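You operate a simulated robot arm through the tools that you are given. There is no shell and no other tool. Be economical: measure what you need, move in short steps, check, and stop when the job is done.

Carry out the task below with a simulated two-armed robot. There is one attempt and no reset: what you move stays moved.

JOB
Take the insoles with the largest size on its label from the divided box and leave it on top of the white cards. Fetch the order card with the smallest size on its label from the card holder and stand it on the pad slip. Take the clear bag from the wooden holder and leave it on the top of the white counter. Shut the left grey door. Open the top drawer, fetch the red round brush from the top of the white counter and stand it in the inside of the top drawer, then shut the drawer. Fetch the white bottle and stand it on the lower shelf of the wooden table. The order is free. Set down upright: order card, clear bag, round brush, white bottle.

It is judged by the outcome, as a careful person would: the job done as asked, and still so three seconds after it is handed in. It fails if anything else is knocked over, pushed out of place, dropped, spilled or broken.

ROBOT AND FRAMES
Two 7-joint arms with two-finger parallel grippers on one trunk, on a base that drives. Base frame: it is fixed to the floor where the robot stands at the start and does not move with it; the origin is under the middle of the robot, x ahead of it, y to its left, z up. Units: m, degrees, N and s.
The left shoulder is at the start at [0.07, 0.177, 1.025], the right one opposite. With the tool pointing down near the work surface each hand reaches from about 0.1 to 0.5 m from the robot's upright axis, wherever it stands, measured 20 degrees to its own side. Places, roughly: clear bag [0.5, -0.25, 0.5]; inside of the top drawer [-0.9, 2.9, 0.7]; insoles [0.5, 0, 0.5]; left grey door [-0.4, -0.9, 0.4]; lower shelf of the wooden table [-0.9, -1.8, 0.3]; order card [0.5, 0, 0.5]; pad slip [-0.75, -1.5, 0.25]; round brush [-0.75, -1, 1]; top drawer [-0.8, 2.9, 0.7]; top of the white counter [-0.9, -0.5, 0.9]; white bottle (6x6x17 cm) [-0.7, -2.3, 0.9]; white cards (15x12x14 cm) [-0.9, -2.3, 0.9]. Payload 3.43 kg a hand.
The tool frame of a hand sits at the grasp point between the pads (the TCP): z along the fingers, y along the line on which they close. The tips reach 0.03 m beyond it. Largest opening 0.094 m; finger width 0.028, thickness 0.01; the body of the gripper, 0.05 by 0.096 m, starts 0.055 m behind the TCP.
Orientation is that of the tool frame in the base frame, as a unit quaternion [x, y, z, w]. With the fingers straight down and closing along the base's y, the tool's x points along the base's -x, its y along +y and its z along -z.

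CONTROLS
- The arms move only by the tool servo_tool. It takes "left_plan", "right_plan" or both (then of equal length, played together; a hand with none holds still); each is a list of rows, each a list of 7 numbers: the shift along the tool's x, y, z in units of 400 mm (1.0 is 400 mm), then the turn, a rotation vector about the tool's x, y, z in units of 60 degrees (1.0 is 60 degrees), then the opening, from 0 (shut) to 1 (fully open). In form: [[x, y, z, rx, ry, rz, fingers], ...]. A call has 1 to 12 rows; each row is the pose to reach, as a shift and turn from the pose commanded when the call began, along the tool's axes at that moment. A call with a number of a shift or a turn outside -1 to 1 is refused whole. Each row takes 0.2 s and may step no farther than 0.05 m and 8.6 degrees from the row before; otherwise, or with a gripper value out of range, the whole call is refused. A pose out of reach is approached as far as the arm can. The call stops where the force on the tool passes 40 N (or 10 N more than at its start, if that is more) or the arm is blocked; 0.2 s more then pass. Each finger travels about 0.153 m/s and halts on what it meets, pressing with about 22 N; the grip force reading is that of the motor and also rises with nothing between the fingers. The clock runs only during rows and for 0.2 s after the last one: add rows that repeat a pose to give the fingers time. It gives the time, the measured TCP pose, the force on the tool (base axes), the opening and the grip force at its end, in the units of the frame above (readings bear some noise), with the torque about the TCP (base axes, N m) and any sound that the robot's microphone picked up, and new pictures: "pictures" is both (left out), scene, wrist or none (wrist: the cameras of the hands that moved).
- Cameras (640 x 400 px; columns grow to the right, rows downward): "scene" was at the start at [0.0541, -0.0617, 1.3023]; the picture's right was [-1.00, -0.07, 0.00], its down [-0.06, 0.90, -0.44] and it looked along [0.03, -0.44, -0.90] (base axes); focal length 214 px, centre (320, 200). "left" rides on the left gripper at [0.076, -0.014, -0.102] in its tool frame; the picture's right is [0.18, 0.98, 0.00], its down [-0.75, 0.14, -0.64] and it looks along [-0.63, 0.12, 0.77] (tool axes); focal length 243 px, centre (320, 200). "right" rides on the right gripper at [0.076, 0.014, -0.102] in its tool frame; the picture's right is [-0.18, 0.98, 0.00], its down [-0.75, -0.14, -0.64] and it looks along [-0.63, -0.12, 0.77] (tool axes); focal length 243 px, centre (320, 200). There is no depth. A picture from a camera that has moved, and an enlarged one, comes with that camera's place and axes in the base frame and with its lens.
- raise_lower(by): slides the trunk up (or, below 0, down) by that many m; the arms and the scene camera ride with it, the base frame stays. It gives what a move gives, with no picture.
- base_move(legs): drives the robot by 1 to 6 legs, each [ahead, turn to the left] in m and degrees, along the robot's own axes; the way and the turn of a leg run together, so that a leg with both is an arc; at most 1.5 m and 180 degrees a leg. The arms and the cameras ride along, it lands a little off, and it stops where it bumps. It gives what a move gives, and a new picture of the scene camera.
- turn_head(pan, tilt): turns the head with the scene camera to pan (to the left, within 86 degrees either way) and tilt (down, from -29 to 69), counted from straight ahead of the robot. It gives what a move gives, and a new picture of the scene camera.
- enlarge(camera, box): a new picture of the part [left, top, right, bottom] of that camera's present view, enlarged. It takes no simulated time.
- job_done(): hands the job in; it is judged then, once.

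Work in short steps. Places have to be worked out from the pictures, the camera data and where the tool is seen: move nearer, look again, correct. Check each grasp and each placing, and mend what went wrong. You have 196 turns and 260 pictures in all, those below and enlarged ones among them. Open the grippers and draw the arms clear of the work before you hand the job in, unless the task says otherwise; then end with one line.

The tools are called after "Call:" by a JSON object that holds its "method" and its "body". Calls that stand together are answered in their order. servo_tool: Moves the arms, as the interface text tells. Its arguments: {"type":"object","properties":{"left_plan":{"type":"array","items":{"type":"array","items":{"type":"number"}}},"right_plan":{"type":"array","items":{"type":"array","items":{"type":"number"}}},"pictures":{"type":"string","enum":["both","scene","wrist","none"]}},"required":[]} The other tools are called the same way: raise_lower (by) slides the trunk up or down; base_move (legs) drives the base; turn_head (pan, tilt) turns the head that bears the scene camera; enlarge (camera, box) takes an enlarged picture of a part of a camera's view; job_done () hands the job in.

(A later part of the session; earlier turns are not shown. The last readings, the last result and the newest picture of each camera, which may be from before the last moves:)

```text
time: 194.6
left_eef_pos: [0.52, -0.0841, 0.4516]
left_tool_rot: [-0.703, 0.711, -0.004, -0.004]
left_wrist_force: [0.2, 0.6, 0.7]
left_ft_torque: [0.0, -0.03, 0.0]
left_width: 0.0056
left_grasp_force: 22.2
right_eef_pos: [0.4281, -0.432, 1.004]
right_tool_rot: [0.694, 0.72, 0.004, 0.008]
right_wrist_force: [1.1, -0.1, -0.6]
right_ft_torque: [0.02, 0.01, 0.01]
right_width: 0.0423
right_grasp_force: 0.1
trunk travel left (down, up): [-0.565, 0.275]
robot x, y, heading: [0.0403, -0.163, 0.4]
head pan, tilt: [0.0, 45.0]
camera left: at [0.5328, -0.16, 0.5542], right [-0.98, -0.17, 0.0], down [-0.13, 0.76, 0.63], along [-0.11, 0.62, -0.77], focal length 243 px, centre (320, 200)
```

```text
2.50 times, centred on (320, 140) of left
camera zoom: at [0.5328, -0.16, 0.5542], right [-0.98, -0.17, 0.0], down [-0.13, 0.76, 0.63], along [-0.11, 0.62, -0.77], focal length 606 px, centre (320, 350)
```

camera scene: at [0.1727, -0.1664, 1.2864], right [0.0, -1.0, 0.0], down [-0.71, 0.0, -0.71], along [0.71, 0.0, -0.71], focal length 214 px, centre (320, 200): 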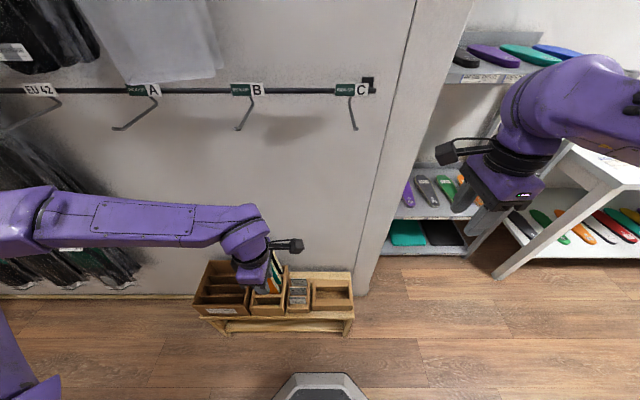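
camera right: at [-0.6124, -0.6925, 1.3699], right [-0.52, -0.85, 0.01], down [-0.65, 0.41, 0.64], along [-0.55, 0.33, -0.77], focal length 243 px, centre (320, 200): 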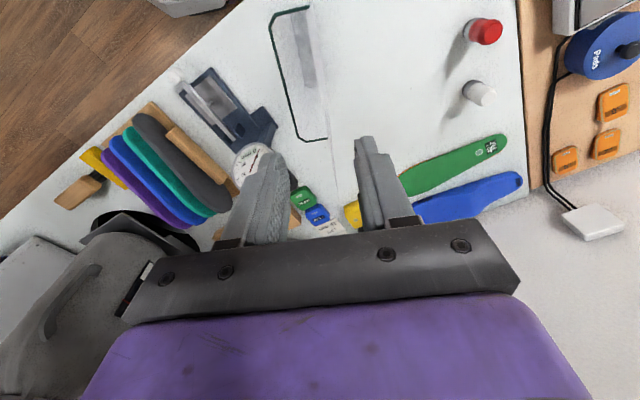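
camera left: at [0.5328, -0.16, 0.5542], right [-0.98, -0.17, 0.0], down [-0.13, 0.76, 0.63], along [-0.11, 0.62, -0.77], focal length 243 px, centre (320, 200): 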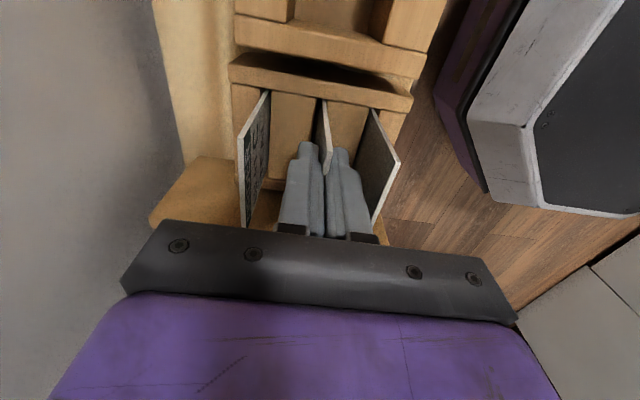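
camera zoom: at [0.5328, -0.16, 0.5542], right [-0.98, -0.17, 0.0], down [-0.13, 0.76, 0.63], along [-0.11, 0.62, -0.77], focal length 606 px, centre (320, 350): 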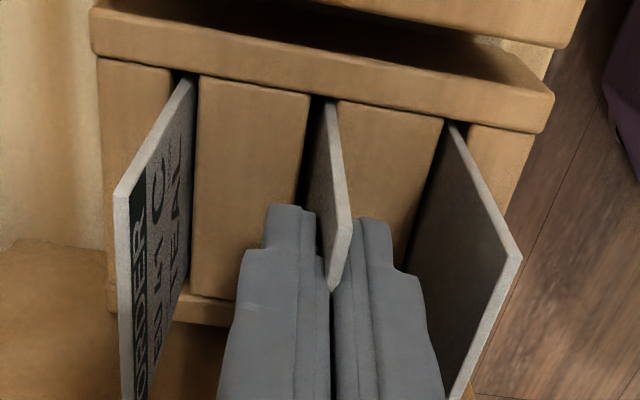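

Card B is gripped (5.6 mm). Lift straight up.

Call:
{"method": "servo_tool", "body": {"left_plan": [[0, 0, -0.03, 0, 0, 0, 0], [0, 0, -0.08, 0, 0, 0, 0], [0, 0, -0.16, 0, 0, 0, 0], [0, 0, -0.26, 0, 0, 0, 0], [0, 0, -0.36, 0, 0, 0, 0], [0, 0, -0.46, 0, 0, 0, 0], [0, 0, -0.56, 0, 0, 0, 0], [0, 0, -0.66, 0, 0, 0, 0], [0, 0, -0.76, 0, 0, 0, 0], [0, 0, -0.85, 0, 0, 0, 0]], "pictures": "both"}}

Call:
{"method": "enlarge", "body": {"camera": "scene", "box": [220, 180, 360, 320]}}

```text
time: 196.8
left_eef_pos: [0.5198, -0.081, 0.7906]
left_tool_rot: [-0.704, 0.711, -0.003, -0.004]
left_wrist_force: [0.4, -0.3, 0.8]
left_ft_torque: [-0.02, -0.01, -0.01]
left_width: 0.0053
left_grasp_force: 21.5
right_eef_pos: [0.4272, -0.433, 1.0036]
right_tool_rot: [0.693, 0.721, 0.004, 0.008]
right_wrist_force: [0.4, 0.0, -0.5]
right_ft_torque: [-0.01, -0.03, -0.02]
right_width: 0.0421
right_grasp_force: 0.1
trunk travel left (down, up): [-0.565, 0.275]
robot x, y, heading: [0.044, -0.1664, 0.3]
head pan, tilt: [0.0, 45.0]
camera scene: at [0.1721, -0.1666, 1.2864], right [0.0, -1.0, 0.0], down [-0.71, 0.0, -0.71], along [0.71, 0.0, -0.71], focal length 214 px, centre (320, 200)
camera left: at [0.533, -0.157, 0.8946], right [-0.98, -0.17, 0.0], down [-0.13, 0.76, 0.63], along [-0.11, 0.62, -0.77], focal length 243 px, centre (320, 200)
```

scene: 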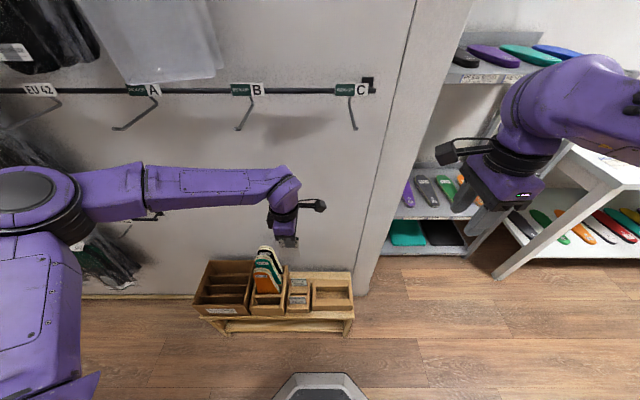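
left: 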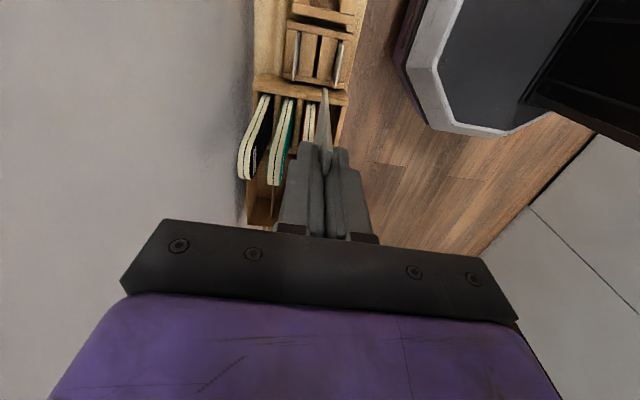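

```text
2.86 times, centred on (290, 250) of scene
camera zoom: at [0.1721, -0.1666, 1.2864], right [0.0, -1.0, 0.0], down [-0.71, 0.0, -0.71], along [0.71, 0.0, -0.71], focal length 613 px, centre (406, 57)
```

zoom: 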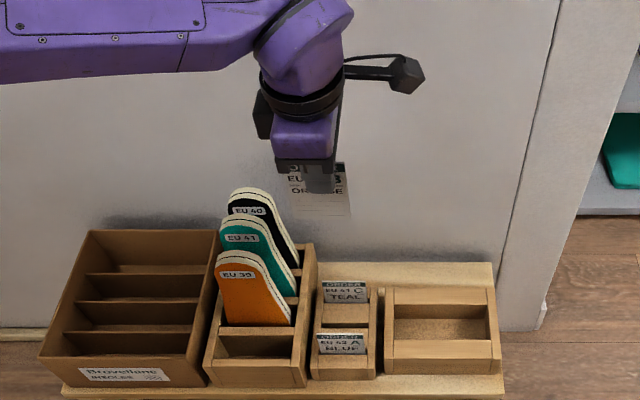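

The card (EU 39 B) is out, about 7.5 cm tall. I raise/back off along the way I came, and tuck the right hand into its default orientation closer to the body.

Call:
{"method": "base_move", "body": {"legs": [[-0.14, 0]]}}

Call:
{"method": "servo_tool", "body": {"left_plan": [[0, 0.1, 0, 0, 0, 0, 0], [0, 0.2, 0, 0, 0, 0, 0], [0, 0.26, 0, 0, 0, 0, 0], [0, 0.3, 0, 0, 0, 0, 0], [0, 0.3, 0, 0, 0, 0, 0], [0, 0.3, 0, 0, 0, 0, 0], [0, 0.3, 0, 0, 0, 0, 0]], "right_plan": [[0, 0, 0, 0, 0, -0.14, 0.45], [0, 0, 0, 0, 0, -0.28, 0.45], [0, 0, 0, 0, 0, -0.42, 0.45], [0, 0, 0, 0, 0, -0.56, 0.45], [0, 0, 0, 0, 0, -0.7, 0.45], [0, 0, 0, 0, 0, -0.84, 0.45], [0, 0, 0, 0, 0, -0.98, 0.45]], "pictures": "none"}}

Call:
{"method": "servo_tool", "body": {"right_plan": [[0, 0, 0, 0, 0, -0.13, 0.45], [0, 0, 0, 0, 0, -0.26, 0.45], [0, 0, 0, 0, 0, -0.39, 0.45], [0, 0, 0, 0, 0, -0.49, 0.45], [0.1, 0, 0, 0, 0, -0.49, 0.45], [0.2, 0, 0, 0, 0, -0.49, 0.45], [0.3, 0, 0, 0, 0, -0.49, 0.45]], "pictures": "none"}}

```text
time: 198.1
left_eef_pos: [0.3784, -0.0799, 0.7902]
left_tool_rot: [-0.703, 0.712, -0.003, -0.004]
left_wrist_force: [-1.2, -0.6, 0.4]
left_ft_torque: [0.0, -0.01, 0.01]
left_width: 0.0054
left_grasp_force: 21.9
right_eef_pos: [0.2881, -0.4334, 1.0043]
right_tool_rot: [0.693, 0.721, 0.005, 0.008]
right_wrist_force: [-0.1, -0.9, 0.3]
right_ft_torque: [-0.02, -0.02, -0.01]
right_width: 0.0421
right_grasp_force: 0.1
trunk travel left (down, up): [-0.565, 0.275]
robot x, y, heading: [-0.0946, -0.1673, 0.3]
head pan, tilt: [0.0, 45.0]
camera scene: at [0.0311, -0.1669, 1.2865], right [0.0, -1.0, 0.0], down [-0.71, 0.0, -0.71], along [0.71, 0.0, -0.71], focal length 214 px, centre (320, 200)
```

scene: 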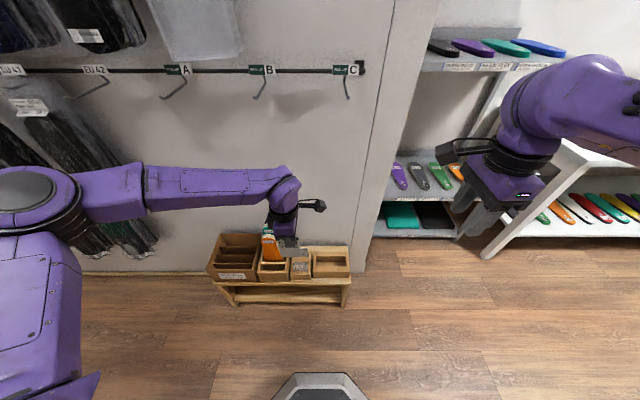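

```text
time: 199.7
left_eef_pos: [0.2605, -0.0801, 0.7909]
left_tool_rot: [-0.704, 0.71, -0.003, -0.005]
left_wrist_force: [-0.2, -0.3, 0.9]
left_ft_torque: [0.01, 0.02, 0.02]
left_width: 0.0055
left_grasp_force: 21.8
right_eef_pos: [0.2885, -0.4342, 1.0041]
right_tool_rot: [0.248, 0.969, 0.0, 0.01]
right_wrist_force: [0.4, -0.8, -0.5]
right_ft_torque: [-0.02, 0.0, 0.01]
right_width: 0.0424
right_grasp_force: 0.0
trunk travel left (down, up): [-0.565, 0.275]
robot x, y, heading: [-0.1007, -0.1664, 0.6]
head pan, tilt: [0.0, 45.0]
```

```text
time: 201.3
left_eef_pos: [0.2599, -0.0804, 0.7914]
left_tool_rot: [-0.704, 0.711, -0.004, -0.005]
left_wrist_force: [0.1, 0.1, 0.3]
left_ft_torque: [0.0, -0.02, -0.05]
left_width: 0.0055
left_grasp_force: 22.0
right_eef_pos: [0.1814, -0.3742, 1.0025]
right_tool_rot: [-0.004, 1.0, -0.003, 0.01]
right_wrist_force: [0.3, -0.1, 0.2]
right_ft_torque: [0.0, 0.0, 0.05]
right_width: 0.0422
right_grasp_force: 0.1
trunk travel left (down, up): [-0.565, 0.275]
robot x, y, heading: [-0.1015, -0.1653, 0.3]
head pan, tilt: [0.0, 45.0]
```

Works. Tuck the right hand a further ~9 cm, then raise the trunk and retrace the path: turn right, drive along the counter.

Call:
{"method": "servo_tool", "body": {"right_plan": [[0.08, 0, 0, 0, 0, 0, 0.45], [0.16, 0, 0, 0, 0, 0, 0.45], [0.23, 0, 0, 0, 0, 0, 0.45]], "pictures": "none"}}

Call:
{"method": "raise_lower", "body": {"by": 0.26}}

Call:
{"method": "base_move", "body": {"legs": [[0, -112], [0.2, 0], [0, 47], [0.54, 0], [0, -25]]}}

```text
time: 202.1
left_eef_pos: [0.2604, -0.0799, 0.7901]
left_tool_rot: [-0.703, 0.711, -0.003, -0.004]
left_wrist_force: [-0.6, -0.1, -0.3]
left_ft_torque: [-0.01, -0.04, -0.01]
left_width: 0.0053
left_grasp_force: 21.9
right_eef_pos: [0.0969, -0.3722, 1.0124]
right_tool_rot: [-0.003, 1.0, -0.002, 0.008]
right_wrist_force: [-0.4, 1.0, -0.3]
right_ft_torque: [0.05, -0.02, 0.01]
right_width: 0.0421
right_grasp_force: 0.0
right hand out of reach, approached as far as the arm can: row 3
trunk travel left (down, up): [-0.565, 0.275]
robot x, y, heading: [-0.0977, -0.1639, 0.0]
head pan, tilt: [0.0, 45.0]
```

```text
time: 204.8
left_eef_pos: [0.2598, -0.0802, 1.0499]
left_tool_rot: [-0.704, 0.71, -0.003, -0.004]
left_wrist_force: [-0.4, -0.4, -0.3]
left_ft_torque: [-0.02, 0.04, 0.02]
left_width: 0.0052
left_grasp_force: 22.0
right_eef_pos: [0.0982, -0.3726, 1.2732]
right_tool_rot: [-0.003, 1.0, -0.003, 0.008]
right_wrist_force: [-0.5, -0.3, 0.9]
right_ft_torque: [0.01, -0.04, 0.02]
right_width: 0.0424
right_grasp_force: 0.0
trunk travel left (down, up): [-0.825, 0.015]
robot x, y, heading: [-0.0984, -0.1669, 0.6]
head pan, tilt: [0.0, 45.0]
```

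```text
time: 217.1
left_eef_pos: [0.1495, -1.1992, 1.0503]
left_tool_rot: [0.005, 1.0, 0.001, -0.006]
left_wrist_force: [-0.3, 0.6, 1.0]
left_ft_torque: [0.03, -0.02, 0.0]
left_width: 0.0052
left_grasp_force: 22.1
right_eef_pos: [-0.1421, -1.0371, 1.2727]
right_tool_rot: [0.704, 0.71, -0.007, 0.004]
right_wrist_force: [-0.2, 0.6, 0.8]
right_ft_torque: [-0.01, 0.03, -0.01]
right_width: 0.0424
right_grasp_force: 0.0
trunk travel left (down, up): [-0.825, 0.015]
robot x, y, heading: [0.063, -0.8419, -89.5]
head pan, tilt: [0.0, 45.0]
camera scene: at [0.0625, -0.9715, 1.5464], right [-1.0, -0.01, 0.0], down [0.0, 0.71, -0.71], along [0.0, -0.71, -0.71], focal length 214 px, centre (320, 200)
```

scene: 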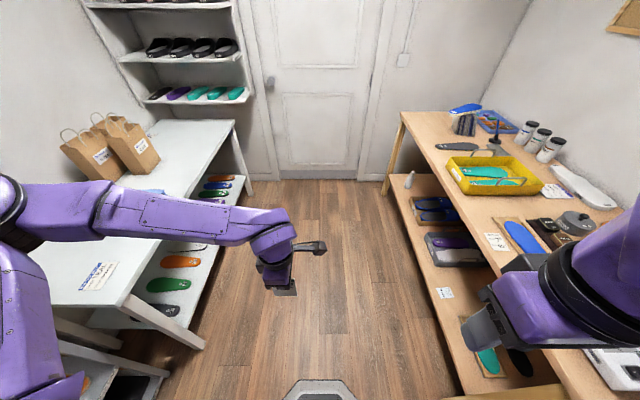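

Good. Drive to the pad slip's position (slip at ≈(-0.659,-1.474)) and face the table.

Call:
{"method": "base_move", "body": {"legs": [[0.53, 0], [0, -90.5]]}}

Call:
{"method": "raise_lower", "body": {"by": -0.4}}

Call:
{"method": "raise_lower", "body": {"by": -0.26}}

Call:
{"method": "turn_head", "body": {"pan": 0, "tilt": 30}}

```text
time: 224.0
left_eef_pos: [-0.2929, -1.4648, 1.0503]
left_tool_rot: [0.708, 0.706, 0.005, -0.003]
left_wrist_force: [-0.5, 0.7, 0.4]
left_ft_torque: [-0.03, -0.03, 0.0]
left_width: 0.0056
left_grasp_force: 22.5
right_eef_pos: [-0.1335, -1.1695, 1.2736]
right_tool_rot: [1.0, 0.007, -0.008, -0.003]
right_wrist_force: [0.8, 0.2, -0.4]
right_ft_torque: [0.02, -0.01, -0.04]
right_width: 0.0424
right_grasp_force: 0.0
trunk travel left (down, up): [-0.825, 0.015]
robot x, y, heading: [0.0661, -1.3727, -179.3]
head pan, tilt: [0.0, 45.0]
camera scene: at [-0.067, -1.3765, 1.5464], right [-0.01, 1.0, 0.0], down [0.71, 0.01, -0.71], along [-0.71, -0.01, -0.71], focal length 214 px, centre (320, 200)
```

scene: 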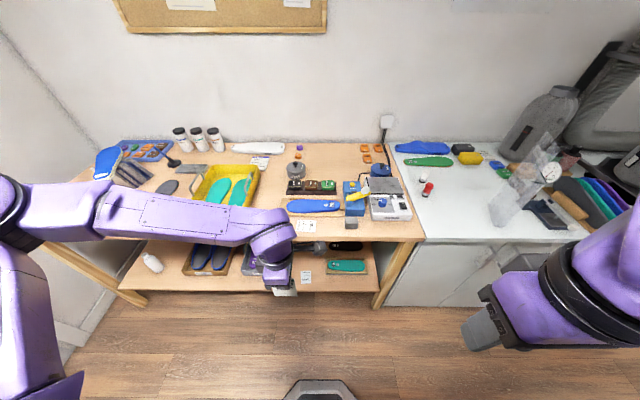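

```text
time: 227.9
left_eef_pos: [-0.2943, -1.4643, 0.6516]
left_tool_rot: [0.708, 0.706, 0.004, -0.003]
left_wrist_force: [0.0, 0.2, -0.4]
left_ft_torque: [-0.03, 0.0, 0.01]
left_width: 0.0054
left_grasp_force: 22.5
right_eef_pos: [-0.1328, -1.171, 0.8728]
right_tool_rot: [1.0, 0.007, -0.008, -0.002]
right_wrist_force: [-0.5, -0.4, 0.4]
right_ft_torque: [-0.02, 0.0, 0.0]
right_width: 0.0421
right_grasp_force: 0.1
trunk travel left (down, up): [-0.425, 0.415]
robot x, y, heading: [0.0692, -1.3766, -179.2]
head pan, tilt: [0.0, 45.0]
```

```text
time: 230.5
left_eef_pos: [-0.2934, -1.465, 0.3903]
left_tool_rot: [0.708, 0.706, 0.004, -0.003]
left_wrist_force: [-0.1, 0.3, 0.1]
left_ft_torque: [0.0, 0.02, -0.02]
left_width: 0.0054
left_grasp_force: 22.0
right_eef_pos: [-0.1343, -1.1701, 0.6129]
right_tool_rot: [1.0, 0.006, -0.008, -0.003]
right_wrist_force: [0.4, 0.4, 0.3]
right_ft_torque: [-0.02, 0.0, 0.02]
right_width: 0.0427
right_grasp_force: 0.0
trunk travel left (down, up): [-0.165, 0.675]
robot x, y, heading: [0.0637, -1.3759, -179.5]
head pan, tilt: [0.0, 45.0]
```

```text
time: 231.3
left_eef_pos: [-0.2932, -1.4651, 0.3911]
left_tool_rot: [0.709, 0.706, 0.005, -0.004]
left_wrist_force: [-0.3, -0.4, -0.2]
left_ft_torque: [-0.04, -0.01, 0.02]
left_width: 0.0052
left_grasp_force: 21.7
right_eef_pos: [-0.1341, -1.1702, 0.6137]
right_tool_rot: [1.0, 0.007, -0.008, -0.002]
right_wrist_force: [0.6, 0.0, 0.9]
right_ft_torque: [0.02, -0.03, 0.0]
right_width: 0.0424
right_grasp_force: 0.0
trunk travel left (down, up): [-0.165, 0.675]
robot x, y, heading: [0.0655, -1.3743, -179.5]
head pan, tilt: [0.0, 30.0]
camera scene: at [-0.076, -1.3764, 0.909], right [-0.01, 1.0, 0.0], down [0.5, 0.01, -0.87], along [-0.87, -0.01, -0.5], focal length 214 px, centre (320, 200)
```

scene: 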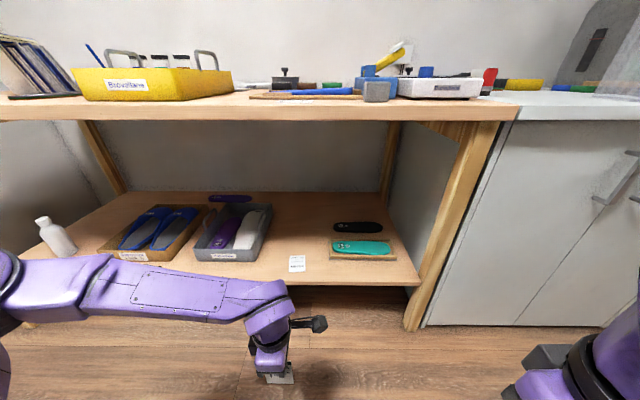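

Call:
{"method": "enlarge", "body": {"camera": "scene", "box": [260, 240, 340, 290]}}

```text
8.00 times, centred on (300, 265) of scene
camera zoom: at [-0.076, -1.3764, 0.909], right [-0.01, 1.0, 0.0], down [0.5, 0.01, -0.87], along [-0.87, -0.01, -0.5], focal length 1716 px, centre (480, -320)
```

zoom: 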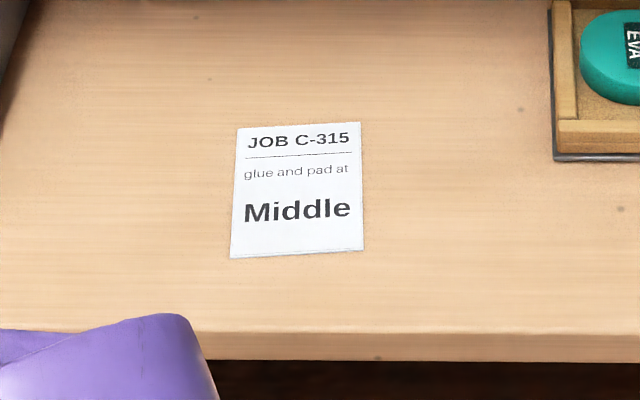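

Slip centre ≈(-0.668,-1.469), z≈0.288. Drive 0.2 m forward then extend the arm over the slip.

Call:
{"method": "base_move", "body": {"legs": [[0.2, 0]]}}

Call:
{"method": "servo_tool", "body": {"left_plan": [[0, -0.1, 0, 0, 0, 0, 0], [0, -0.2, 0, 0, 0, 0, 0], [0, -0.3, 0, 0, 0, 0, 0], [0, -0.4, 0, 0, 0, 0, 0]], "pictures": "both"}}

```text
time: 232.9
left_eef_pos: [-0.4927, -1.4673, 0.3909]
left_tool_rot: [0.708, 0.706, 0.004, -0.003]
left_wrist_force: [0.4, -0.3, -0.8]
left_ft_torque: [0.01, 0.02, 0.04]
left_width: 0.0053
left_grasp_force: 22.1
right_eef_pos: [-0.3314, -1.1732, 0.6132]
right_tool_rot: [1.0, 0.008, -0.008, -0.003]
right_wrist_force: [-0.8, 0.2, 0.2]
right_ft_torque: [-0.03, 0.05, 0.0]
right_width: 0.0424
right_grasp_force: 0.1
trunk travel left (down, up): [-0.165, 0.675]
robot x, y, heading: [-0.1321, -1.3766, -179.2]
head pan, tilt: [0.0, 30.0]
camera scene: at [-0.2751, -1.3793, 0.909], right [-0.01, 1.0, 0.0], down [0.5, 0.01, -0.87], along [-0.87, -0.01, -0.5], focal length 214 px, centre (320, 200)
```

scene: 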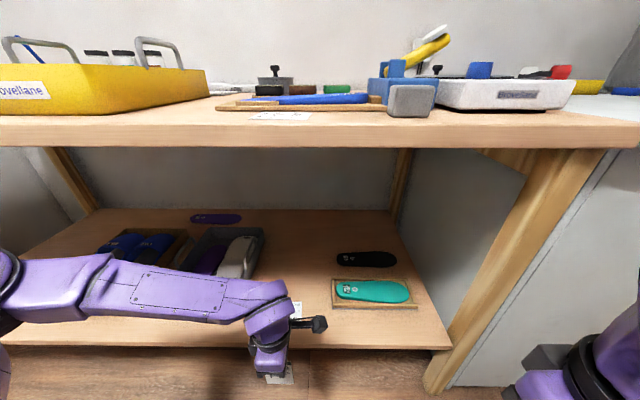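

```text
time: 233.9
left_eef_pos: [-0.6524, -1.4672, 0.3915]
left_tool_rot: [0.708, 0.706, 0.004, -0.004]
left_wrist_force: [5.2, 0.7, 8.6]
left_ft_torque: [0.11, -0.79, 0.08]
left_width: 0.0167
left_grasp_force: 22.1
right_eef_pos: [-0.3328, -1.173, 0.6137]
right_tool_rot: [1.0, 0.008, -0.009, -0.003]
right_wrist_force: [0.9, 0.7, -0.2]
right_ft_torque: [-0.04, -0.03, 0.01]
right_width: 0.0423
right_grasp_force: 0.1
trunk travel left (down, up): [-0.165, 0.675]
robot x, y, heading: [-0.1308, -1.3796, -178.9]
head pan, tilt: [0.0, 30.0]
camera scene: at [-0.2743, -1.3792, 0.9094], right [-0.01, 1.0, 0.0], down [0.5, 0.01, -0.87], along [-0.87, -0.01, -0.5], focal length 214 px, centre (320, 200)
camera left: at [-0.6676, -1.3939, 0.4953], right [0.98, 0.18, 0.0], down [0.14, -0.76, 0.63], along [0.12, -0.62, -0.77], focal length 243 px, centre (320, 200)
```

scene: 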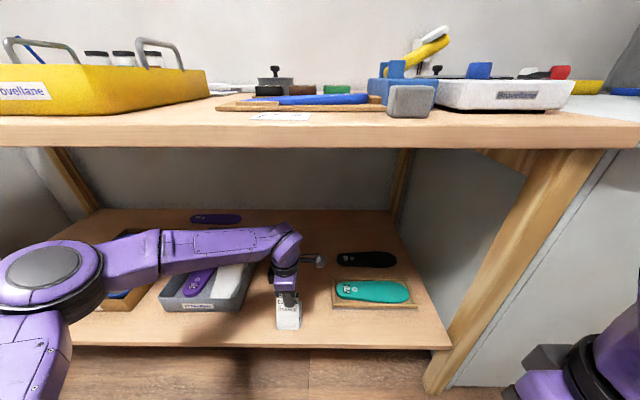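
left: 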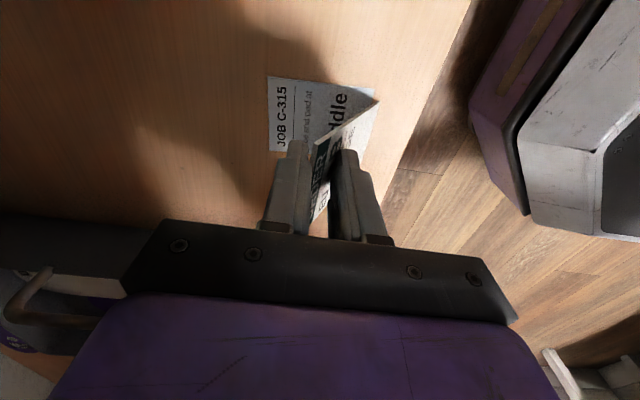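

The card is taller than I judged and its foot has dragged on the shelf. Lift immediately and inspect.

Call:
{"method": "servo_tool", "body": {"left_plan": [[0, 0, -0.04, 0, 0, 0, 0], [0, 0, -0.09, 0, 0, 0, 0], [0, 0, -0.14, 0, 0, 0, 0], [0, 0, -0.14, 0, 0, 0, 0]], "pictures": "both"}}

Call:
{"method": "enlarge", "body": {"camera": "scene", "box": [220, 220, 380, 350]}}

```text
time: 234.9
left_eef_pos: [-0.6539, -1.4691, 0.4467]
left_tool_rot: [0.708, 0.706, 0.004, -0.003]
left_wrist_force: [-0.3, 0.4, 0.6]
left_ft_torque: [0.02, -0.01, -0.02]
left_width: 0.0054
left_grasp_force: 22.0
right_eef_pos: [-0.3332, -1.1736, 0.6131]
right_tool_rot: [1.0, 0.008, -0.008, -0.002]
right_wrist_force: [0.8, 0.3, 0.1]
right_ft_torque: [0.01, 0.0, 0.02]
right_width: 0.0422
right_grasp_force: 0.0
trunk travel left (down, up): [-0.165, 0.675]
robot x, y, heading: [-0.136, -1.3747, -179.1]
head pan, tilt: [0.0, 30.0]
camera scene: at [-0.2752, -1.3793, 0.909], right [-0.01, 1.0, 0.0], down [0.5, 0.01, -0.87], along [-0.87, -0.01, -0.5], focal length 214 px, centre (320, 200)
camera left: at [-0.6676, -1.3946, 0.55], right [0.98, 0.18, 0.0], down [0.14, -0.76, 0.63], along [0.12, -0.62, -0.77], focal length 243 px, centre (320, 200)
```

scene: 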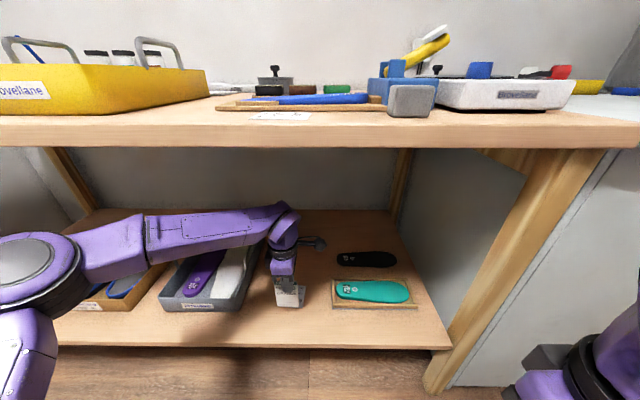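
left: 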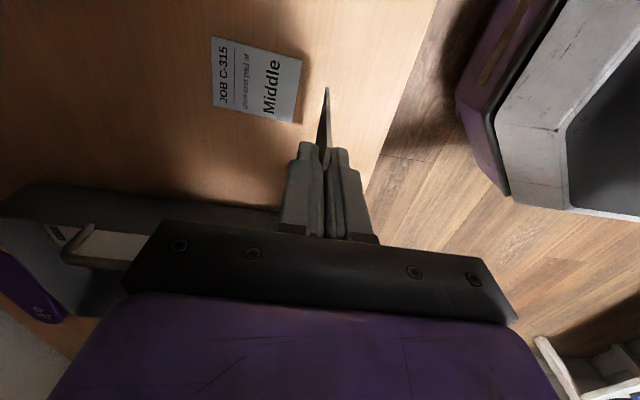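

```text
3.08 times, centred on (300, 285) of scene
camera zoom: at [-0.2752, -1.3793, 0.909], right [-0.01, 1.0, 0.0], down [0.5, 0.01, -0.87], along [-0.87, -0.01, -0.5], focal length 660 px, centre (382, -62)
```

zoom: 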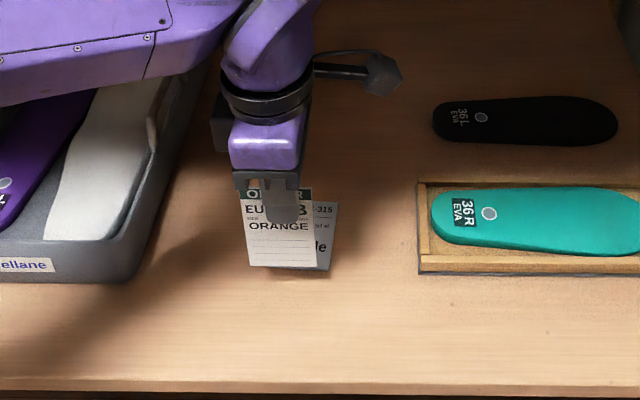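

The card re-seated flat in the grip, but the slip slid ~7 cm back (centre now ≈(-0.713,-1.462), was (-0.643,-1.465)); also shelf z≈0.314. I'll press lightly on the slip with the card's foot and drag it back. First position above it and lower to contact.

Call:
{"method": "servo_tool", "body": {"left_plan": [[0, -0.06, 0, 0, 0, 0, 0], [0, -0.125, 0, 0, 0, 0, 0], [0, -0.125, 0.06, 0, 0, 0, 0], [0, -0.125, 0.11, 0, 0, 0, 0], [0, -0.125, 0.135, 0, 0, 0, 0]], "pictures": "wrist"}}

```text
time: 236.1
left_eef_pos: [-0.7026, -1.4652, 0.3948]
left_tool_rot: [0.707, 0.707, 0.003, -0.005]
left_wrist_force: [0.0, 1.0, 22.1]
left_ft_torque: [0.03, -0.01, 0.0]
left_width: 0.0057
left_grasp_force: 21.8
right_eef_pos: [-0.3319, -1.1736, 0.6142]
right_tool_rot: [1.0, 0.009, -0.008, -0.003]
right_wrist_force: [-0.5, 0.3, 0.9]
right_ft_torque: [-0.02, -0.01, 0.02]
right_width: 0.0424
right_grasp_force: 0.1
trunk travel left (down, up): [-0.165, 0.675]
robot x, y, heading: [-0.1323, -1.3752, -179.2]
head pan, tilt: [0.0, 30.0]
camera left: at [-0.7171, -1.3926, 0.4985], right [0.98, 0.18, 0.0], down [0.14, -0.76, 0.63], along [0.12, -0.62, -0.78], focal length 243 px, centre (320, 200)
```

left: 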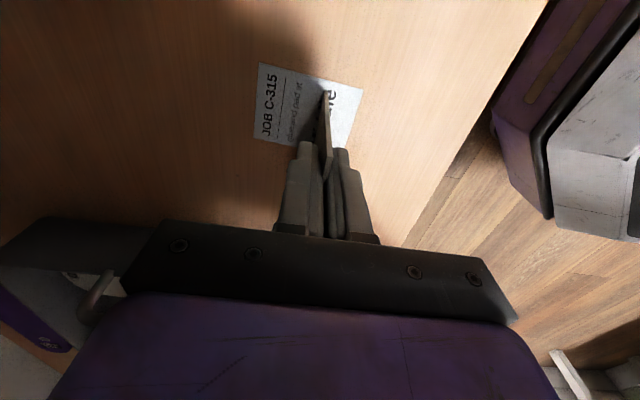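

Contact. Ease off slightly and drag 7 cm toward me.

Call:
{"method": "servo_tool", "body": {"left_plan": [[0, 0.0, -0.006, 0, 0, 0, 0], [0, 0.05, -0.006, 0, 0, 0, 0], [0, 0.1, -0.006, 0, 0, 0, 0], [0, 0.15, -0.006, 0, 0, 0, 0], [0, 0.175, -0.006, 0, 0, 0, 0]], "pictures": "wrist"}}

```text
time: 237.3
left_eef_pos: [-0.6323, -1.4684, 0.3947]
left_tool_rot: [0.708, 0.706, 0.005, -0.003]
left_wrist_force: [-0.8, -0.2, 3.0]
left_ft_torque: [-0.02, 0.1, 0.0]
left_width: 0.0052
left_grasp_force: 21.8
right_eef_pos: [-0.3332, -1.1745, 0.6124]
right_tool_rot: [1.0, 0.008, -0.008, -0.003]
right_wrist_force: [0.4, 0.2, 0.1]
right_ft_torque: [-0.01, 0.0, 0.01]
right_width: 0.0423
right_grasp_force: 0.1
trunk travel left (down, up): [-0.165, 0.675]
robot x, y, heading: [-0.1329, -1.375, -179.2]
head pan, tilt: [0.0, 30.0]
camera left: at [-0.6468, -1.3931, 0.4987], right [0.98, 0.18, 0.0], down [0.14, -0.76, 0.63], along [0.12, -0.62, -0.77], focal length 243 px, centre (320, 200)
```

left: 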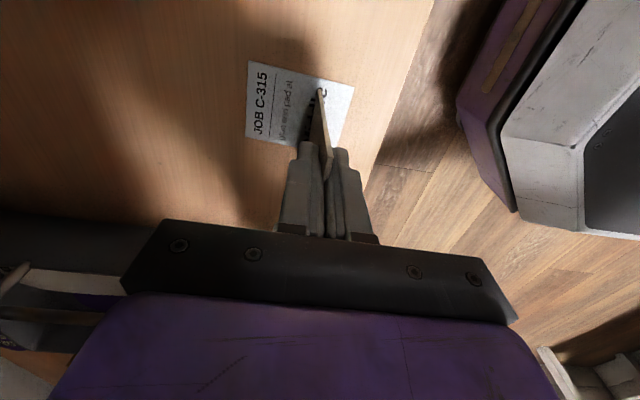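

Slip is back within ~7 mm of its original place. A last 6 mm nudge, then lift, recentre and set the card down.

Call:
{"method": "servo_tool", "body": {"left_plan": [[0, 0, 0.008, 0, 0, 0, 0], [0, 0.017, 0.008, 0, 0, 0, 0], [0, 0.017, -0.06, 0, 0, 0, 0], [0, -0.03, -0.06, 0, 0, 0, 0], [0, -0.03, -0.06, 0, 0, 0, 0]], "pictures": "both"}}

Call:
{"method": "enlarge", "body": {"camera": "left", "box": [220, 40, 380, 200]}}

```text
time: 238.5
left_eef_pos: [-0.6449, -1.4682, 0.4192]
left_tool_rot: [0.708, 0.707, 0.005, -0.003]
left_wrist_force: [-0.2, 0.0, -0.4]
left_ft_torque: [0.0, 0.03, 0.02]
left_width: 0.0055
left_grasp_force: 22.4
right_eef_pos: [-0.3326, -1.1735, 0.6131]
right_tool_rot: [1.0, 0.008, -0.007, -0.003]
right_wrist_force: [0.1, -0.2, -0.6]
right_ft_torque: [0.02, 0.0, 0.01]
right_width: 0.0422
right_grasp_force: 0.1
trunk travel left (down, up): [-0.165, 0.675]
robot x, y, heading: [-0.1335, -1.3742, -179.3]
head pan, tilt: [0.0, 30.0]
camera scene: at [-0.2752, -1.3793, 0.909], right [-0.01, 1.0, 0.0], down [0.5, 0.01, -0.87], along [-0.87, -0.01, -0.5], focal length 214 px, centre (320, 200)
camera left: at [-0.6596, -1.3941, 0.5228], right [0.98, 0.18, 0.0], down [0.14, -0.76, 0.63], along [0.12, -0.62, -0.77], focal length 243 px, centre (320, 200)
```

scene: 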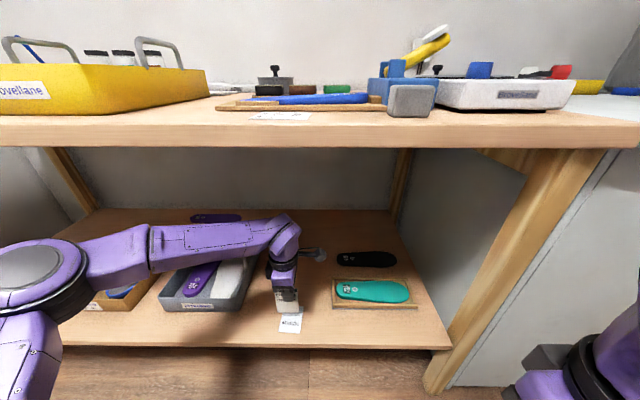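
left: 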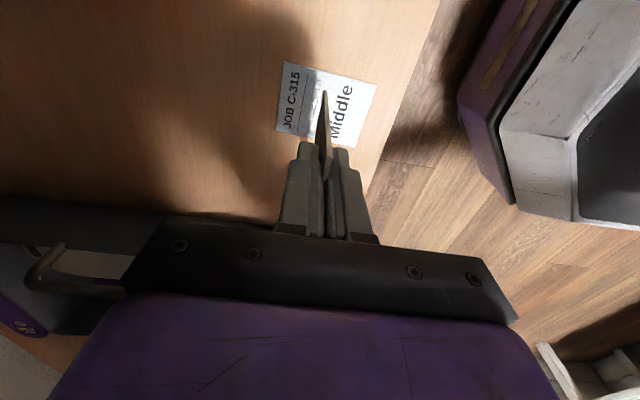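

```text
2.50 times, centred on (300, 120) of left
camera zoom: at [-0.6596, -1.3941, 0.5228], right [0.98, 0.18, 0.0], down [0.14, -0.76, 0.63], along [0.12, -0.62, -0.77], focal length 606 px, centre (370, 400)
```

zoom: 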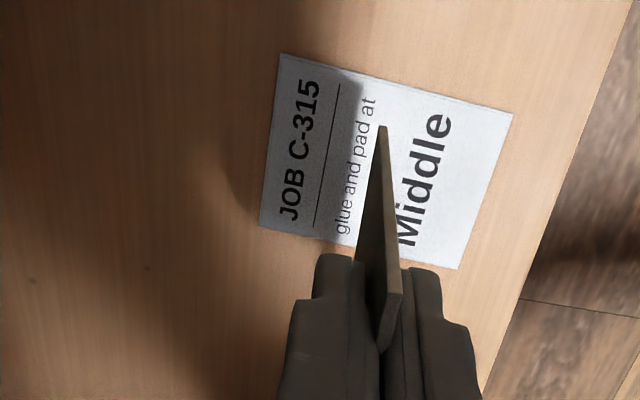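

Slip restored (x −0.679…−0.604). Lower the card onto its middle.

Call:
{"method": "servo_tool", "body": {"left_plan": [[0, 0, 0.03, 0, 0, 0, 0], [0, 0, 0.05, 0, 0, 0, 0], [0, 0, 0.06, 0, 0, 0, 0], [0, 0, 0.06, 0, 0, 0, 0]], "pictures": "none"}}

```text
time: 239.5
left_eef_pos: [-0.6446, -1.4678, 0.3956]
left_tool_rot: [0.708, 0.706, 0.004, -0.003]
left_wrist_force: [0.1, 0.2, 2.2]
left_ft_torque: [0.0, 0.02, -0.03]
left_width: 0.0057
left_grasp_force: 22.0
right_eef_pos: [-0.3333, -1.1735, 0.613]
right_tool_rot: [1.0, 0.008, -0.008, -0.002]
right_wrist_force: [0.1, -0.1, -0.1]
right_ft_torque: [0.02, 0.0, 0.03]
right_width: 0.0421
right_grasp_force: 0.1
trunk travel left (down, up): [-0.165, 0.675]
robot x, y, heading: [-0.134, -1.3787, -179.1]
head pan, tilt: [0.0, 30.0]
```

Light contact (2 N). Seat 1 mm more and open in small increments.

Call:
{"method": "servo_tool", "body": {"left_plan": [[0, 0, 0.003, 0, 0, 0, 0], [0, 0, 0.003, 0, 0, 0, 0.08], [0, 0, 0.003, 0, 0, 0, 0.1], [0, 0, 0.003, 0, 0, 0, 0.14], [0, 0, 0.003, 0, 0, 0, 0.2], [0, 0, 0.003, 0, 0, 0, 0.3]], "pictures": "wrist"}}

Call:
{"method": "enlarge", "body": {"camera": "left", "box": [220, 60, 420, 240]}}

```text
time: 240.9
left_eef_pos: [-0.6442, -1.4671, 0.3945]
left_tool_rot: [0.708, 0.706, 0.004, -0.004]
left_wrist_force: [0.1, 0.1, 0.7]
left_ft_torque: [0.01, -0.01, -0.01]
left_width: 0.028
left_grasp_force: 0.1
right_eef_pos: [-0.3327, -1.1745, 0.6129]
right_tool_rot: [1.0, 0.008, -0.008, -0.002]
right_wrist_force: [-0.2, -0.7, -0.1]
right_ft_torque: [-0.01, 0.0, 0.04]
right_width: 0.0426
right_grasp_force: 0.1
trunk travel left (down, up): [-0.165, 0.675]
robot x, y, heading: [-0.1373, -1.377, -179.2]
head pan, tilt: [0.0, 30.0]
camera left: at [-0.6594, -1.3936, 0.4975], right [0.98, 0.18, 0.0], down [0.14, -0.76, 0.63], along [0.12, -0.62, -0.77], focal length 243 px, centre (320, 200)
```

left: 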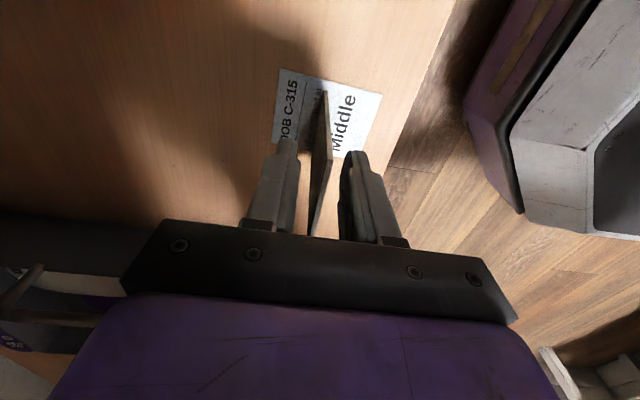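

```text
2.22 times, centred on (320, 150) of left
camera zoom: at [-0.6594, -1.3936, 0.4975], right [0.98, 0.18, 0.0], down [0.14, -0.76, 0.63], along [0.12, -0.62, -0.77], focal length 539 px, centre (320, 311)
```

zoom: 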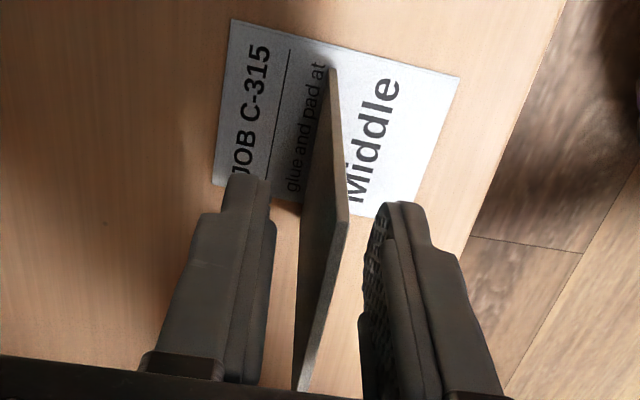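

Card stands by itself. Withdraw straight up, then out.

Call:
{"method": "servo_tool", "body": {"left_plan": [[0, 0, 0, 0, 0, 0, 0.4], [0, 0, -0.03, 0, 0, 0, 0.4], [0, 0, -0.07, 0, 0, 0, 0.4], [0, 0, -0.12, 0, 0, 0, 0.4], [0, 0, -0.16, 0, 0, 0, 0.4]], "pictures": "none"}}

Call:
{"method": "servo_tool", "body": {"left_plan": [[0, 0.1, 0, 0, 0, 0, 0.4], [0, 0.2, 0, 0, 0, 0, 0.4], [0, 0.3, 0, 0, 0, 0, 0.4], [0, 0.4, 0, 0, 0, 0, 0.4]], "pictures": "scene"}}

Call:
{"method": "enlarge", "body": {"camera": "scene", "box": [220, 230, 380, 350]}}

```text
time: 242.1
left_eef_pos: [-0.6437, -1.4689, 0.4583]
left_tool_rot: [0.707, 0.707, 0.004, -0.002]
left_wrist_force: [-0.1, -0.3, 0.2]
left_ft_torque: [-0.02, 0.0, -0.01]
left_width: 0.0376
left_grasp_force: 0.1
right_eef_pos: [-0.3335, -1.1744, 0.6136]
right_tool_rot: [1.0, 0.008, -0.008, -0.003]
right_wrist_force: [0.2, 0.0, 0.6]
right_ft_torque: [0.02, -0.01, -0.01]
right_width: 0.0423
right_grasp_force: 0.0
trunk travel left (down, up): [-0.165, 0.675]
robot x, y, heading: [-0.1327, -1.3748, -179.1]
head pan, tilt: [0.0, 30.0]
```

```text
time: 243.1
left_eef_pos: [-0.4856, -1.4684, 0.4569]
left_tool_rot: [0.707, 0.707, 0.004, -0.003]
left_wrist_force: [0.4, 0.3, 0.0]
left_ft_torque: [0.03, 0.0, -0.01]
left_width: 0.0373
left_grasp_force: 0.0
right_eef_pos: [-0.3338, -1.1739, 0.6121]
right_tool_rot: [1.0, 0.008, -0.008, -0.002]
right_wrist_force: [0.4, 0.4, 0.0]
right_ft_torque: [0.01, -0.01, -0.02]
right_width: 0.0424
right_grasp_force: 0.0
trunk travel left (down, up): [-0.165, 0.675]
robot x, y, heading: [-0.1354, -1.3776, -178.9]
head pan, tilt: [0.0, 30.0]
camera scene: at [-0.2752, -1.3794, 0.909], right [-0.01, 1.0, 0.0], down [0.5, 0.01, -0.87], along [-0.87, -0.01, -0.5], focal length 214 px, centre (320, 200)
```

scene: 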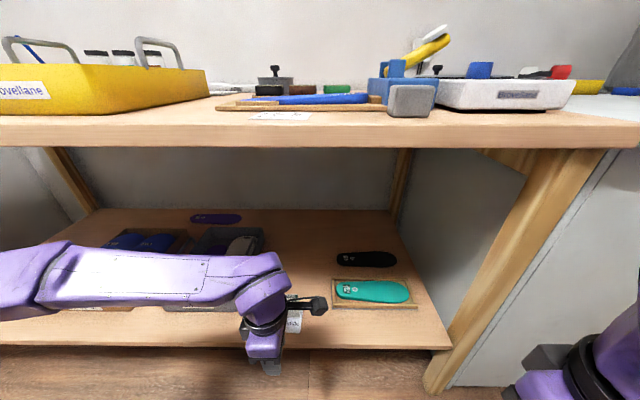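

```text
3.33 times, centred on (300, 290) of scene
camera zoom: at [-0.2752, -1.3794, 0.909], right [-0.01, 1.0, 0.0], down [0.5, 0.01, -0.87], along [-0.87, -0.01, -0.5], focal length 715 px, centre (387, -100)
```

zoom: 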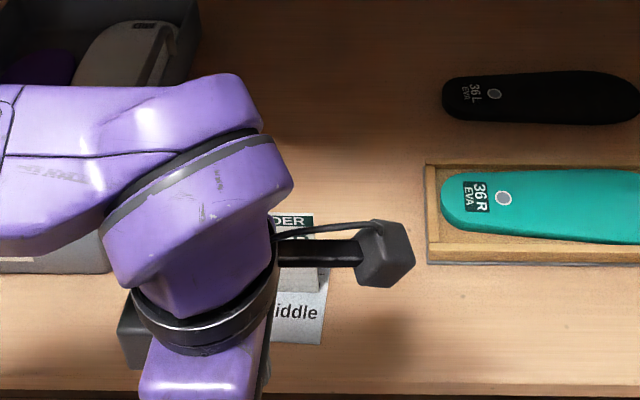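

The card stands on the slip. Back out, raise the trunk and drive to the brush on the counter.

Call:
{"method": "base_move", "body": {"legs": [[-0.2, 0]]}}

Call:
{"method": "enlarge", "body": {"camera": "scene", "box": [220, 210, 380, 330]}}

Call:
{"method": "raise_lower", "body": {"by": 0.4}}

Call:
{"method": "raise_lower", "body": {"by": 0.26}}

Call:
{"method": "base_move", "body": {"legs": [[0, -90], [0.55, 0], [0, 89]]}}

```text
time: 244.7
left_eef_pos: [-0.2826, -1.4663, 0.4579]
left_tool_rot: [0.707, 0.708, 0.004, -0.003]
left_wrist_force: [-0.9, 0.0, -0.5]
left_ft_torque: [0.01, -0.02, -0.02]
left_width: 0.0376
left_grasp_force: 0.0
right_eef_pos: [-0.1308, -1.1709, 0.6127]
right_tool_rot: [1.0, 0.008, -0.008, -0.002]
right_wrist_force: [0.5, 0.3, -0.1]
right_ft_torque: [0.01, -0.02, 0.01]
right_width: 0.0423
right_grasp_force: 0.1
trunk travel left (down, up): [-0.165, 0.675]
robot x, y, heading: [0.0679, -1.3758, -179.0]
head pan, tilt: [0.0, 30.0]
camera scene: at [-0.0733, -1.3765, 0.9091], right [-0.01, 1.0, 0.0], down [0.5, 0.01, -0.87], along [-0.87, -0.01, -0.5], focal length 214 px, centre (320, 200)
```

scene: 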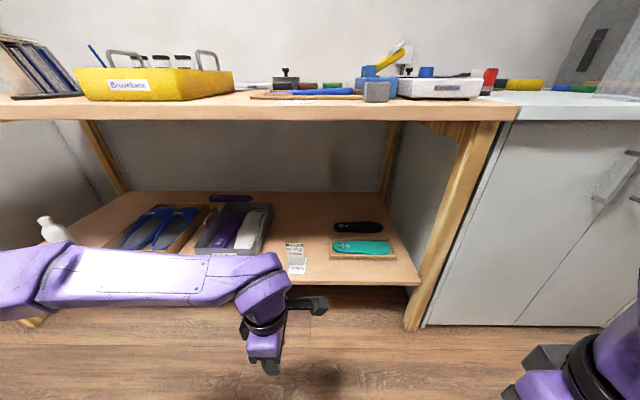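

```text
3.33 times, centred on (300, 270) of scene
camera zoom: at [-0.0733, -1.3765, 0.9091], right [-0.01, 1.0, 0.0], down [0.5, 0.01, -0.87], along [-0.87, -0.01, -0.5], focal length 715 px, centre (387, -33)
```

zoom: 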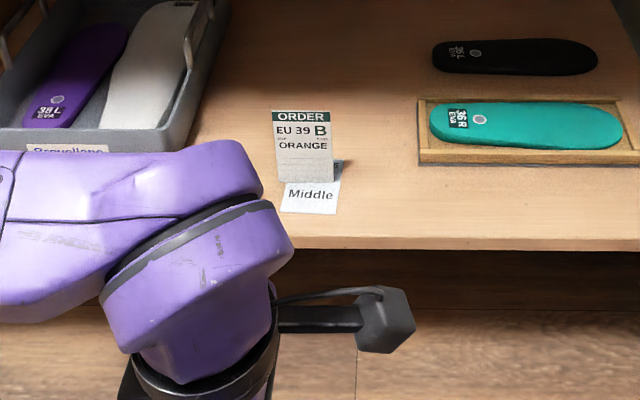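

```text
time: 248.5
left_eef_pos: [-0.283, -1.4657, 0.8584]
left_tool_rot: [0.707, 0.707, 0.005, -0.004]
left_wrist_force: [-0.6, -0.6, -1.1]
left_ft_torque: [-0.01, 0.01, 0.01]
left_width: 0.0377
left_grasp_force: 0.1
right_eef_pos: [-0.1313, -1.171, 1.0123]
right_tool_rot: [1.0, 0.007, -0.008, -0.002]
right_wrist_force: [-0.6, -0.1, -0.3]
right_ft_torque: [0.01, 0.01, -0.03]
right_width: 0.0423
right_grasp_force: 0.1
trunk travel left (down, up): [-0.565, 0.275]
robot x, y, heading: [0.0661, -1.3698, -179.2]
head pan, tilt: [0.0, 30.0]
```

```text
time: 251.2
left_eef_pos: [-0.2841, -1.4654, 1.1176]
left_tool_rot: [0.706, 0.708, 0.004, -0.003]
left_wrist_force: [-0.2, -0.6, -0.1]
left_ft_torque: [0.0, 0.02, 0.01]
left_width: 0.0377
left_grasp_force: 0.1
right_eef_pos: [-0.1301, -1.1708, 1.2724]
right_tool_rot: [1.0, 0.008, -0.008, -0.003]
right_wrist_force: [-0.4, 0.5, 0.3]
right_ft_torque: [0.0, 0.04, 0.02]
right_width: 0.0423
right_grasp_force: 0.0
trunk travel left (down, up): [-0.825, 0.015]
robot x, y, heading: [0.0658, -1.3723, -179.1]
head pan, tilt: [0.0, 30.0]
```

```text
time: 261.9
left_eef_pos: [-0.2978, -0.9066, 1.1187]
left_tool_rot: [0.712, 0.702, 0.005, -0.003]
left_wrist_force: [0.2, 0.9, -0.5]
left_ft_torque: [0.01, 0.0, -0.01]
left_width: 0.0376
left_grasp_force: 0.1
right_eef_pos: [-0.1408, -0.6136, 1.2726]
right_tool_rot: [1.0, 0.0, -0.009, -0.003]
right_wrist_force: [-0.2, 0.4, -0.1]
right_ft_torque: [-0.04, -0.01, 0.01]
right_width: 0.0425
right_grasp_force: 0.1
trunk travel left (down, up): [-0.825, 0.015]
robot x, y, heading: [0.0529, -0.8215, 179.8]
head pan, tilt: [0.0, 30.0]
camera scene: at [-0.0855, -0.8209, 1.569], right [0.0, 1.0, 0.0], down [0.5, 0.0, -0.87], along [-0.87, 0.0, -0.5], focal length 214 px, centre (320, 200)
```

scene: 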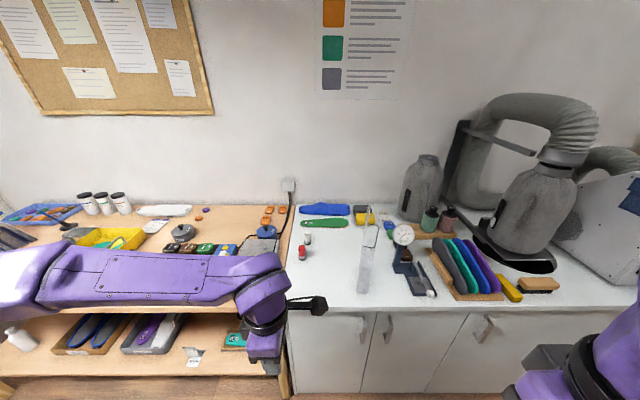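

Call:
{"method": "enlarge", "body": {"camera": "scene", "box": [280, 200, 400, 300]}}

```text
4.00 times, centred on (340, 250) of scene
camera zoom: at [-0.0855, -0.8209, 1.569], right [0.0, 1.0, 0.0], down [0.5, 0.0, -0.87], along [-0.87, 0.0, -0.5], focal length 858 px, centre (240, 0)
```

zoom: 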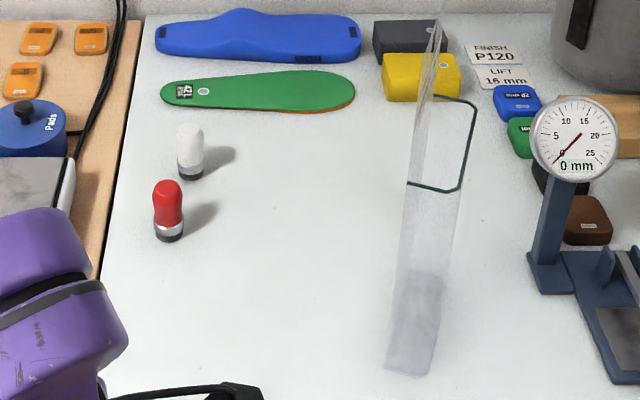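

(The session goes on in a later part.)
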